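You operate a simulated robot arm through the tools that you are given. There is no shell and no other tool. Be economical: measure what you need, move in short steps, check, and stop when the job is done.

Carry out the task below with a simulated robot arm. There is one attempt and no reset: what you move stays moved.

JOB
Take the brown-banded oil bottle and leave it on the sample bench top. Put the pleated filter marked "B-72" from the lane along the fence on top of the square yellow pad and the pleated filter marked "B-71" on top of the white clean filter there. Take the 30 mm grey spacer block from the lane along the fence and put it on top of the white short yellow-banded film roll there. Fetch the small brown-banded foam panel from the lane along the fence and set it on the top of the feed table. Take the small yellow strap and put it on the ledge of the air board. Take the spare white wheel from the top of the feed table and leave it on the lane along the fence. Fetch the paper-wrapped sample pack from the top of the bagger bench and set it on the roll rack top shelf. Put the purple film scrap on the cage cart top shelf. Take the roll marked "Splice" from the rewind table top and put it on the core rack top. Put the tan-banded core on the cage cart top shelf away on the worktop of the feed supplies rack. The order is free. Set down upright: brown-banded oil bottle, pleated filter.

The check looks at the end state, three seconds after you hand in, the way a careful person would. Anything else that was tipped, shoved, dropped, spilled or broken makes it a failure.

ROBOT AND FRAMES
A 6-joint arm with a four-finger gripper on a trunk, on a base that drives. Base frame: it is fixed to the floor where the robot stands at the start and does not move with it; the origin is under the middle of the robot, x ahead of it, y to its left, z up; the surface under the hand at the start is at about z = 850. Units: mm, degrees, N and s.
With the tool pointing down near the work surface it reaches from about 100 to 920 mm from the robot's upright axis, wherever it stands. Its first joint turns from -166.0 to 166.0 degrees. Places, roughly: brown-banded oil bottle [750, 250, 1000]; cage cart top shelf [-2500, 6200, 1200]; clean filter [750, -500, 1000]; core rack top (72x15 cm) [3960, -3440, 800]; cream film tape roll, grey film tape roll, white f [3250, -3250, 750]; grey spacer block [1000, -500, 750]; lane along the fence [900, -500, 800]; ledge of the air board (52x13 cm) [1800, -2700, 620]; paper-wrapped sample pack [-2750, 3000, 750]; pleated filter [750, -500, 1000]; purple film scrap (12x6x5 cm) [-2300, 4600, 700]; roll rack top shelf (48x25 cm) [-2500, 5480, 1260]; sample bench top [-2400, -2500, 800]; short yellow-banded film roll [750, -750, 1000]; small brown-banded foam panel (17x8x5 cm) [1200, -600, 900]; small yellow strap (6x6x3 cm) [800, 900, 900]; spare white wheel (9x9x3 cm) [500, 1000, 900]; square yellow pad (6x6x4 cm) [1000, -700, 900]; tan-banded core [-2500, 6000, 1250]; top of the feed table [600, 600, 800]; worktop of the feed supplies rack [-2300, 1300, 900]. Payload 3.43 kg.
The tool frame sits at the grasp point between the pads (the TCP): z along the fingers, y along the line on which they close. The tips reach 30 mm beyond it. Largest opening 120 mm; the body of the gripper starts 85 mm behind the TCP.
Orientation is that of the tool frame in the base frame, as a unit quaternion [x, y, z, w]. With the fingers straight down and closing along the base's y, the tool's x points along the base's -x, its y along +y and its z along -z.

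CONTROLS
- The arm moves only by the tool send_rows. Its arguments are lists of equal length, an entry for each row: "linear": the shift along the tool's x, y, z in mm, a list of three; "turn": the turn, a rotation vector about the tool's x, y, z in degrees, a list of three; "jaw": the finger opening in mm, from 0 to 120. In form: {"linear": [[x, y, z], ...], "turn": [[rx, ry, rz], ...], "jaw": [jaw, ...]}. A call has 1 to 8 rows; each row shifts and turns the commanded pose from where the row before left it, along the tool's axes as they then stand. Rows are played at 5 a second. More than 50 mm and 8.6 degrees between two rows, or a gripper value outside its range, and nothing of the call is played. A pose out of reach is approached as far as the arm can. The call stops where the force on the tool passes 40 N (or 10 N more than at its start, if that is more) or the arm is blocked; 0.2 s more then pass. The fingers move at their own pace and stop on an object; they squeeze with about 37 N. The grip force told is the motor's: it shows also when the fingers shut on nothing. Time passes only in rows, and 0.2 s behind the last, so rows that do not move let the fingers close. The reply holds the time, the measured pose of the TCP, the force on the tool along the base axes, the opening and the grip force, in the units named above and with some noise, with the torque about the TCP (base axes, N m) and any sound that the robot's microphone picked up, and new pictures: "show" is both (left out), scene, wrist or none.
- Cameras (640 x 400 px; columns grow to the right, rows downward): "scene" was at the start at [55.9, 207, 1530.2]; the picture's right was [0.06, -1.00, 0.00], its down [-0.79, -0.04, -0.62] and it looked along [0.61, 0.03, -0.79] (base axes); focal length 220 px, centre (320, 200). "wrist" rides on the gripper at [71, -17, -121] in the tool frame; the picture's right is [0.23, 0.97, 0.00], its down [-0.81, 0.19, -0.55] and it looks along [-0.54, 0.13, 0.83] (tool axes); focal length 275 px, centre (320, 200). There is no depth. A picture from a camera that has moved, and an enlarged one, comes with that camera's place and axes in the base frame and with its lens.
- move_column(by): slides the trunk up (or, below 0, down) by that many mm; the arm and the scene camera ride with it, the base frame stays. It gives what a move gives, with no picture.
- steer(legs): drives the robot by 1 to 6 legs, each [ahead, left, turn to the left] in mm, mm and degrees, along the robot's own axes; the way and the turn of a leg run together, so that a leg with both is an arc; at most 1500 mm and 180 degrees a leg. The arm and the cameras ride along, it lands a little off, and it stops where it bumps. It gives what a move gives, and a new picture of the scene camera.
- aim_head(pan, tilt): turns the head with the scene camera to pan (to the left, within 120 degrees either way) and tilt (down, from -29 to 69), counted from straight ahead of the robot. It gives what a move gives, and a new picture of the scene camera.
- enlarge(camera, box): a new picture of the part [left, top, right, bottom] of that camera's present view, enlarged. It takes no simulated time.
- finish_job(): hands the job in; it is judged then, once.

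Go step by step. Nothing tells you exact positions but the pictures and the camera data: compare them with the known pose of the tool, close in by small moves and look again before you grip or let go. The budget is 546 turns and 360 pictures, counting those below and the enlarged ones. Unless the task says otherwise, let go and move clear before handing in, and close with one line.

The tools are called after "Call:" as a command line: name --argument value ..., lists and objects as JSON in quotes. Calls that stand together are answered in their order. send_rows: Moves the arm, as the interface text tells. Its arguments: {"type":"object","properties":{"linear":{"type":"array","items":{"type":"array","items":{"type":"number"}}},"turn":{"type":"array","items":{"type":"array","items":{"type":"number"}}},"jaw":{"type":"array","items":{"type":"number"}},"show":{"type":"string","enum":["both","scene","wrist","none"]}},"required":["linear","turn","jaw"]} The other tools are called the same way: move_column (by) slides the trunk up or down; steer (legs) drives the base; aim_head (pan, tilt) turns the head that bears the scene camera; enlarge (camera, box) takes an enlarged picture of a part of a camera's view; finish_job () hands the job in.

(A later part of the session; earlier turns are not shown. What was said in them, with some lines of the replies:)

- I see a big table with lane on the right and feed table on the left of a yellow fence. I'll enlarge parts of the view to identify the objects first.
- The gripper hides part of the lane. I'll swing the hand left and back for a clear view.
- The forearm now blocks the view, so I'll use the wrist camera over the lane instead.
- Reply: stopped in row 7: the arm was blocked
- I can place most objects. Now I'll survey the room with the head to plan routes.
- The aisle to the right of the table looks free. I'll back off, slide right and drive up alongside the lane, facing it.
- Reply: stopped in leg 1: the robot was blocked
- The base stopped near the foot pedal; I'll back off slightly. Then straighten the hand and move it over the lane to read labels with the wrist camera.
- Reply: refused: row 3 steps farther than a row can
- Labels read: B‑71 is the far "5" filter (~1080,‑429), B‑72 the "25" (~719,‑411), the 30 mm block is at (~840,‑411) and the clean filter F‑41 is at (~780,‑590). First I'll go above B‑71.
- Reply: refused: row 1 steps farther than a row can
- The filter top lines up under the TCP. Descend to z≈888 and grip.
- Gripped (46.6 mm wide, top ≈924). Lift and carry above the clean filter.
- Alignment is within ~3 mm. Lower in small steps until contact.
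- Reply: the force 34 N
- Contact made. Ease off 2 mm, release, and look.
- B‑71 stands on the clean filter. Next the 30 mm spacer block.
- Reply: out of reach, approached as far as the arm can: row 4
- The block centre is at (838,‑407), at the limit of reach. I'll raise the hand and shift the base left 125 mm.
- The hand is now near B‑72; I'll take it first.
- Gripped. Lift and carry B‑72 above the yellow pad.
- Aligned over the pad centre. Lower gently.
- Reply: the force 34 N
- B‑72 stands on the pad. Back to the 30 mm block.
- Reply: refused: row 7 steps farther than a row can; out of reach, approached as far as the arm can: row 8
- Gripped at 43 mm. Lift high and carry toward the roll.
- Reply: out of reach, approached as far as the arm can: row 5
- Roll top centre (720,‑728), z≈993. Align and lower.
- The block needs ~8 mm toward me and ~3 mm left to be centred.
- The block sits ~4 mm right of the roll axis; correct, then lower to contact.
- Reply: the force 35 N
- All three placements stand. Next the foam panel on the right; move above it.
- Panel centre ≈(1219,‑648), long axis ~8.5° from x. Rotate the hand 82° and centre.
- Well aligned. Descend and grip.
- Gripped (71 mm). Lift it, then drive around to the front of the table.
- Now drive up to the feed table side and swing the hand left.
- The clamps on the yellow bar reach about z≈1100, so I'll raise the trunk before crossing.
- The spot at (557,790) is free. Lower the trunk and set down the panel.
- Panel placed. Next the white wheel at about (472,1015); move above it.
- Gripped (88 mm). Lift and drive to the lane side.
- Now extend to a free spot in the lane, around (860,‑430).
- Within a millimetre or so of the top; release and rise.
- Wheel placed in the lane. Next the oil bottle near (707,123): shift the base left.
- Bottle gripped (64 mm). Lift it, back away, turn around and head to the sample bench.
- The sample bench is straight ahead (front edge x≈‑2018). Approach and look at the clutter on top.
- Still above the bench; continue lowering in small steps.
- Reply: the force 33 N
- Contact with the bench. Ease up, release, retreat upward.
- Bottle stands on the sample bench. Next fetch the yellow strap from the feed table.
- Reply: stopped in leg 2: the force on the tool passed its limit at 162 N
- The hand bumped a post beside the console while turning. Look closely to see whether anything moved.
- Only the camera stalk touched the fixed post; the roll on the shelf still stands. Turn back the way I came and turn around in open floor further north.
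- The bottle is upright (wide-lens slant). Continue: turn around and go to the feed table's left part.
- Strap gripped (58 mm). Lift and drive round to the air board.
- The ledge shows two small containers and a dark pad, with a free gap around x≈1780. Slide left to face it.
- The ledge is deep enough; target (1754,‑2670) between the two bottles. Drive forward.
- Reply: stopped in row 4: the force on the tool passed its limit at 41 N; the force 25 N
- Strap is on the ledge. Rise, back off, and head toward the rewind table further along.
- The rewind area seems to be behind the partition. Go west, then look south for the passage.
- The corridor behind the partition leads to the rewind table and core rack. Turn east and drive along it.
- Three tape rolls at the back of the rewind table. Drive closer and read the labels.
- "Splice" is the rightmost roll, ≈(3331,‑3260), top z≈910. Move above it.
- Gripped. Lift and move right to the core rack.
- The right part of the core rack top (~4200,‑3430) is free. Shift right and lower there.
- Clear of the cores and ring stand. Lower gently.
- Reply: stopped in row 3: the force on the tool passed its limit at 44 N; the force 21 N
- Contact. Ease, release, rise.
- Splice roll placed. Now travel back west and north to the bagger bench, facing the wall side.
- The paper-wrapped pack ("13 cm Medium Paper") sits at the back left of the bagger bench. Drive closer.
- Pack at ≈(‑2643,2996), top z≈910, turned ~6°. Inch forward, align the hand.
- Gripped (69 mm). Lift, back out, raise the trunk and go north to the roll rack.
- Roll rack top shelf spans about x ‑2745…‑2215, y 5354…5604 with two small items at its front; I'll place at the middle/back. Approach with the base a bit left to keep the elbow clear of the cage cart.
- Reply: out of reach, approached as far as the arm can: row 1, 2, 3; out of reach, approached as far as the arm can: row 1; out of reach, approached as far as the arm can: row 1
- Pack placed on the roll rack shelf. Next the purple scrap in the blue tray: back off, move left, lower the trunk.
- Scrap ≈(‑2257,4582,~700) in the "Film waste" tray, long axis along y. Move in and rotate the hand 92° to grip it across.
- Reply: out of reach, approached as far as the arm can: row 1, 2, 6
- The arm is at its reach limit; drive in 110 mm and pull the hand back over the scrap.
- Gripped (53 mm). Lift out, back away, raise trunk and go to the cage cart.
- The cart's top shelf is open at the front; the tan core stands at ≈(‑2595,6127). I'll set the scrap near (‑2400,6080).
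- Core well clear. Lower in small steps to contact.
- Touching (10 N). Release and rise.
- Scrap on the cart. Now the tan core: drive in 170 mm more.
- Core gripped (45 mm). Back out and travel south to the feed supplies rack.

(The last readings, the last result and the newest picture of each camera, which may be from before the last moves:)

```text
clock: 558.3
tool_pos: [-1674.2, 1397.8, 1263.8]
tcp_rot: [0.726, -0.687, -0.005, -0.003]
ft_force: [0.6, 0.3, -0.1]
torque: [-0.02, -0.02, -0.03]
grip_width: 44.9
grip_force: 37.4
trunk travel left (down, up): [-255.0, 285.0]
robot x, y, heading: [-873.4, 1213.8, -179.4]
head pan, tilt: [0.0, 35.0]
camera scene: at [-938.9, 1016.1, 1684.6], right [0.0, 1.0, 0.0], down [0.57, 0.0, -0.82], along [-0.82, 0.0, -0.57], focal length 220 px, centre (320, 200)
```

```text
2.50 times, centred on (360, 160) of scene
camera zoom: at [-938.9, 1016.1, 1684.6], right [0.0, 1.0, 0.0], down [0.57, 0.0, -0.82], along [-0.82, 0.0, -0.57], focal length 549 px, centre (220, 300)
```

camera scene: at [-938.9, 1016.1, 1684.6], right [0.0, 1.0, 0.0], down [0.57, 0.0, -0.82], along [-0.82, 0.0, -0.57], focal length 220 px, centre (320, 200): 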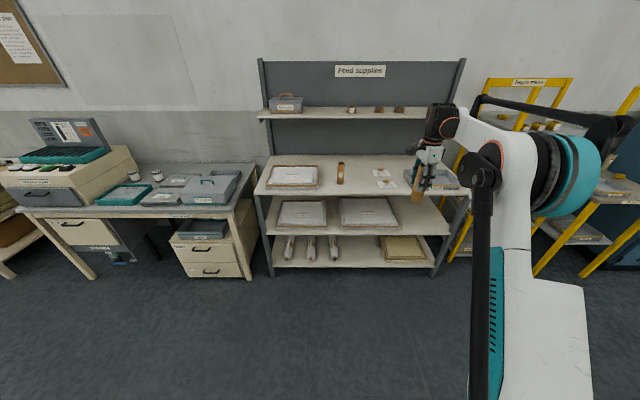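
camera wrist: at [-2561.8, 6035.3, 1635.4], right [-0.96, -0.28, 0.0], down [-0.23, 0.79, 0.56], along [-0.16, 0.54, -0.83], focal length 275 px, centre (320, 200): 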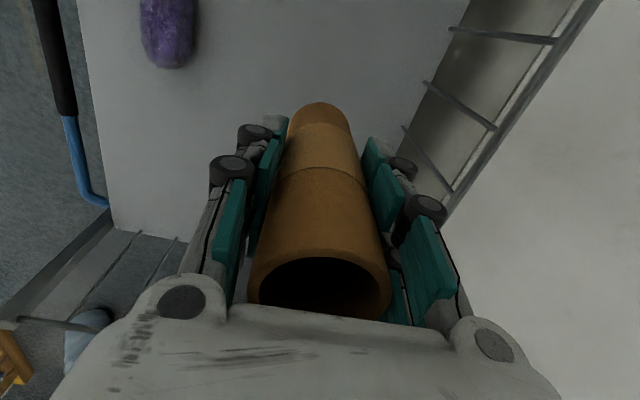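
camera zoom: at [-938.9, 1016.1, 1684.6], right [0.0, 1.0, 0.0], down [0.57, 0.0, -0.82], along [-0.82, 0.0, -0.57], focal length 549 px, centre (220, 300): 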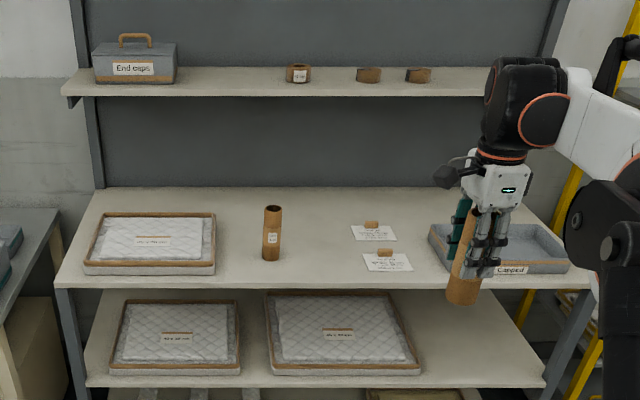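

A free spot lies between the standing core (‑2280,1160) and the cards: target (‑2215,1290).

Call:
steer --legs '[[0, 108, 0], [540, 0, -0.5]]'

Call:
send_rows --linear '[[0, 0, 45], [0, 0, 45], [0, 0, 45], [0, 0, 45], [0, 0, 0]]' --turn '[[0, 0, 0], [0, 0, 0], [0, 0, 0], [0, 0, 0], [0, 0, 0]]' --jaw '[25, 25, 25, 25, 25]' --show "both"

```text
clock: 562.2
tool_pos: [-2199.0, 1295.1, 1263.8]
tcp_rot: [0.724, -0.69, -0.006, -0.002]
ft_force: [-0.5, 0.4, -0.8]
torque: [-0.01, -0.03, -0.01]
grip_width: 44.9
grip_force: 37.8
trunk travel left (down, up): [-255.0, 285.0]
robot x, y, heading: [-1396.7, 1105.1, 179.7]
head pan, tilt: [0.0, 35.0]
camera scene: at [-1465.3, 907.9, 1684.5], right [0.0, 1.0, 0.0], down [0.57, 0.0, -0.82], along [-0.82, 0.0, -0.57], focal length 220 px, centre (320, 200)
```

scene: 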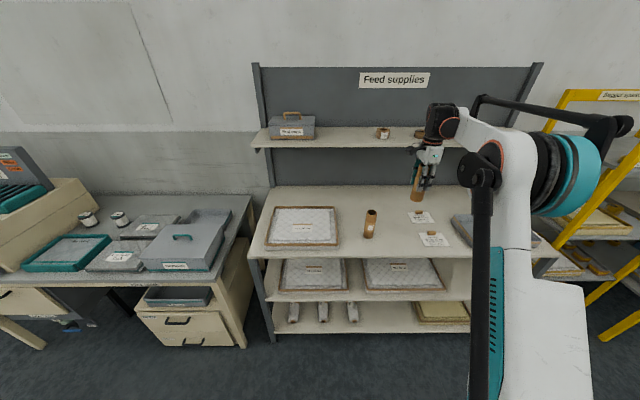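

```text
clock: 563.4
tool_pos: [-2199.4, 1296.9, 1085.5]
tcp_rot: [0.724, -0.69, -0.007, -0.003]
ft_force: [-0.2, -0.6, -0.7]
torque: [0.01, 0.0, 0.02]
grip_width: 44.7
grip_force: 37.2
trunk travel left (down, up): [-255.0, 285.0]
robot x, y, heading: [-1395.1, 1103.7, 179.9]
head pan, tilt: [0.0, 35.0]
camera scene: at [-1464.5, 907.8, 1684.6], right [0.0, 1.0, 0.0], down [0.57, 0.0, -0.82], along [-0.82, 0.0, -0.57], focal length 220 px, centre (320, 200)
camera wrist: at [-2176.3, 1223.8, 1206.1], right [-0.96, -0.28, 0.0], down [-0.23, 0.79, 0.56], along [-0.16, 0.54, -0.83], focal length 275 px, centre (320, 200)
```

scene: 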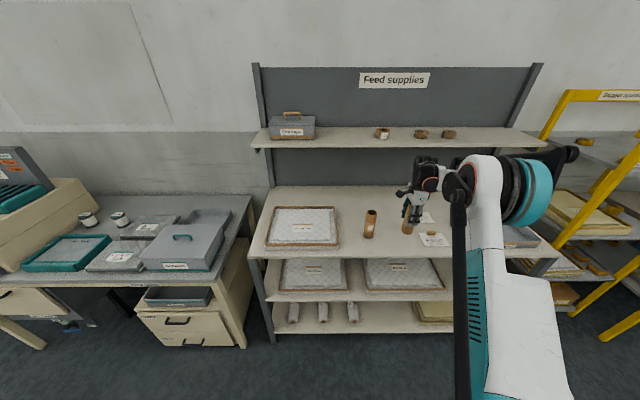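
wrist: 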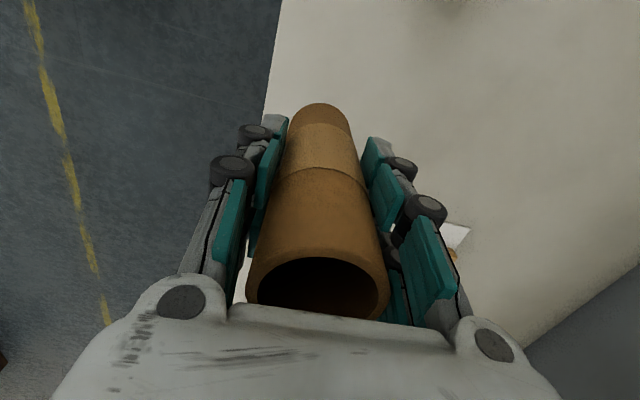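

Call:
send_rows --linear '[[0, 46, 0], [0, 0, 45], [0, 0, 35], [0, 0, 0]]' --turn '[[0, 0, 0], [0, 0, 0], [0, 0, 0], [0, 0, 0]]' --jaw '[25, 25, 25, 25]' --show "none"

Call:
enlarge --camera "scene" --box '[350, 140, 470, 260]'

```text
clock: 564.4
tool_pos: [-2244.5, 1297.9, 1005.6]
tcp_rot: [0.724, -0.69, -0.006, -0.002]
ft_force: [-0.6, 0.8, -1.4]
torque: [0.0, -0.01, -0.02]
grip_width: 44.5
grip_force: 36.4
trunk travel left (down, up): [-255.0, 285.0]
robot x, y, heading: [-1396.9, 1105.8, 179.7]
head pan, tilt: [0.0, 35.0]
```

```text
3.33 times, centred on (410, 200) of scene
camera zoom: at [-1465.0, 907.9, 1684.6], right [0.0, 1.0, 0.0], down [0.57, 0.0, -0.82], along [-0.82, 0.0, -0.57], focal length 732 px, centre (20, 200)
```

zoom: 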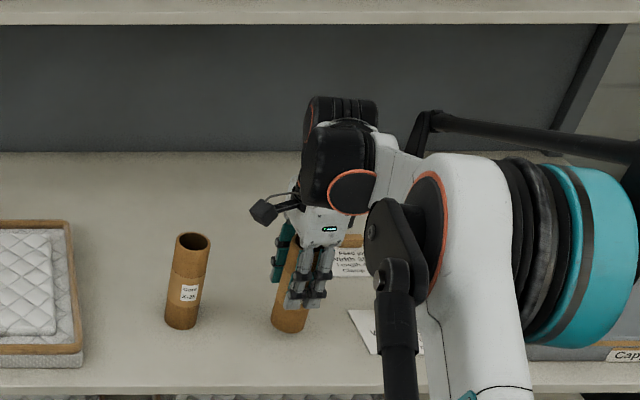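

Good spacing. Lower to contact.

Call:
send_rows --linear '[[0, 0, 6], [0, 0, 4], [0, 0, 4], [0, 0, 3], [0, 0, 0]]' --turn '[[0, 0, 0], [0, 0, 0], [0, 0, 0], [0, 0, 0], [0, 0, 0]]' --jaw '[25, 25, 25, 25, 25]' --show "none"

```text
clock: 565.6
tool_pos: [-2242.5, 1295.3, 986.9]
tcp_rot: [0.724, -0.69, -0.006, -0.003]
ft_force: [-0.4, -0.9, -0.6]
torque: [-0.01, -0.01, 0.01]
grip_width: 44.8
grip_force: 36.5
trunk travel left (down, up): [-255.0, 285.0]
robot x, y, heading: [-1398.9, 1101.3, 179.8]
head pan, tilt: [0.0, 35.0]
```

Call:
send_rows --linear '[[0, 0, 2.5], [0, 0, 2.5], [0, 0, 2], [0, 0, 0]]' --turn '[[0, 0, 0], [0, 0, 0], [0, 0, 0], [0, 0, 0]]' --jaw '[25, 25, 25, 25]' --show "none"

```text
clock: 566.2
tool_pos: [-2243.7, 1296.0, 985.5]
tcp_rot: [0.724, -0.689, -0.008, -0.001]
ft_force: [2.9, -1.2, 20.3]
torque: [-0.12, -0.48, -0.03]
grip_width: 44.7
grip_force: 37.3
trunk travel left (down, up): [-255.0, 285.0]
robot x, y, heading: [-1392.5, 1105.3, 179.8]
head pan, tilt: [0.0, 35.0]
stopped in row 3: the force on the tool passed its limit at 43 N (the readings are from after the stop); the commanded pose is now the measured one
```

Call:
send_rows --linear '[[0, 0, -1.5], [0, 0, 0], [0, 0, 0], [0, 0, 0]]' --turn '[[0, 0, 0], [0, 0, 0], [0, 0, 0], [0, 0, 0]]' --jaw '[25, 48, 60, 95]' --show "none"

Call:
send_rows --linear '[[0, 0, -45], [0, 0, -45], [0, 0, -45], [0, 0, -45], [0, 0, -45], [0, 0, -45]]' --turn '[[0, 0, 0], [0, 0, 0], [0, 0, 0], [0, 0, 0], [0, 0, 0], [0, 0, 0]]' --jaw '[95, 95, 95, 95, 95, 95]' --show "both"

```text
clock: 567.2
tool_pos: [-2246.2, 1296.5, 985.6]
tcp_rot: [0.724, -0.69, -0.007, -0.003]
ft_force: [-0.5, 0.7, -0.2]
torque: [-0.04, 0.0, 0.01]
grip_width: 94.7
grip_force: 0.1
trunk travel left (down, up): [-255.0, 285.0]
robot x, y, heading: [-1400.2, 1106.8, 179.9]
head pan, tilt: [0.0, 35.0]
```

```text
clock: 568.6
tool_pos: [-2245.7, 1294.6, 1255.6]
tcp_rot: [0.724, -0.69, -0.007, -0.002]
ft_force: [0.4, -0.1, -0.2]
torque: [0.03, 0.02, 0.0]
grip_width: 95.2
grip_force: 0.3
trunk travel left (down, up): [-255.0, 285.0]
robot x, y, heading: [-1398.4, 1108.0, 179.9]
head pan, tilt: [0.0, 35.0]
camera scene: at [-1464.4, 907.8, 1684.6], right [0.0, 1.0, 0.0], down [0.57, 0.0, -0.82], along [-0.82, 0.0, -0.57], focal length 220 px, centre (320, 200)
camera wrist: at [-2223.4, 1220.9, 1375.7], right [-0.96, -0.28, 0.0], down [-0.23, 0.79, 0.56], along [-0.16, 0.54, -0.83], focal length 275 px, centre (320, 200)
```

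scene: 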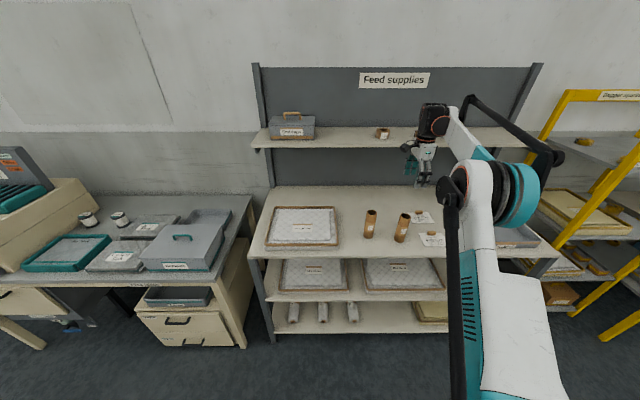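
wrist: 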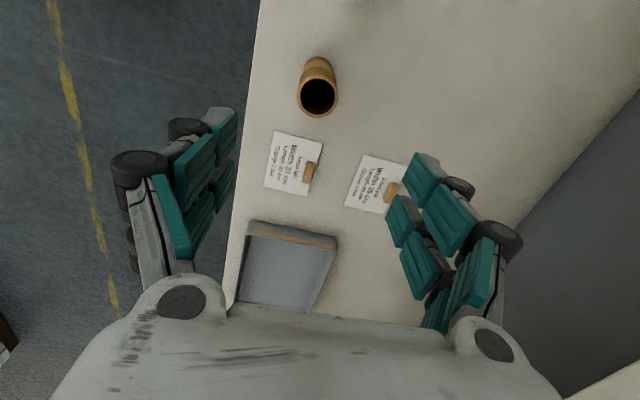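

The core stands on the worktop and all ten items are placed. The hand is empty and clear, so I'm handing in.

Call:
finish_job

```text
The job is handed in.
```

All ten items are in their places, the oil bottle and both pleated filters are standing upright, the hand is empty, and the job is handed in. One thing to note: while turning near the line console the hand hit a post hard (162 N), but nothing I could see there had moved.
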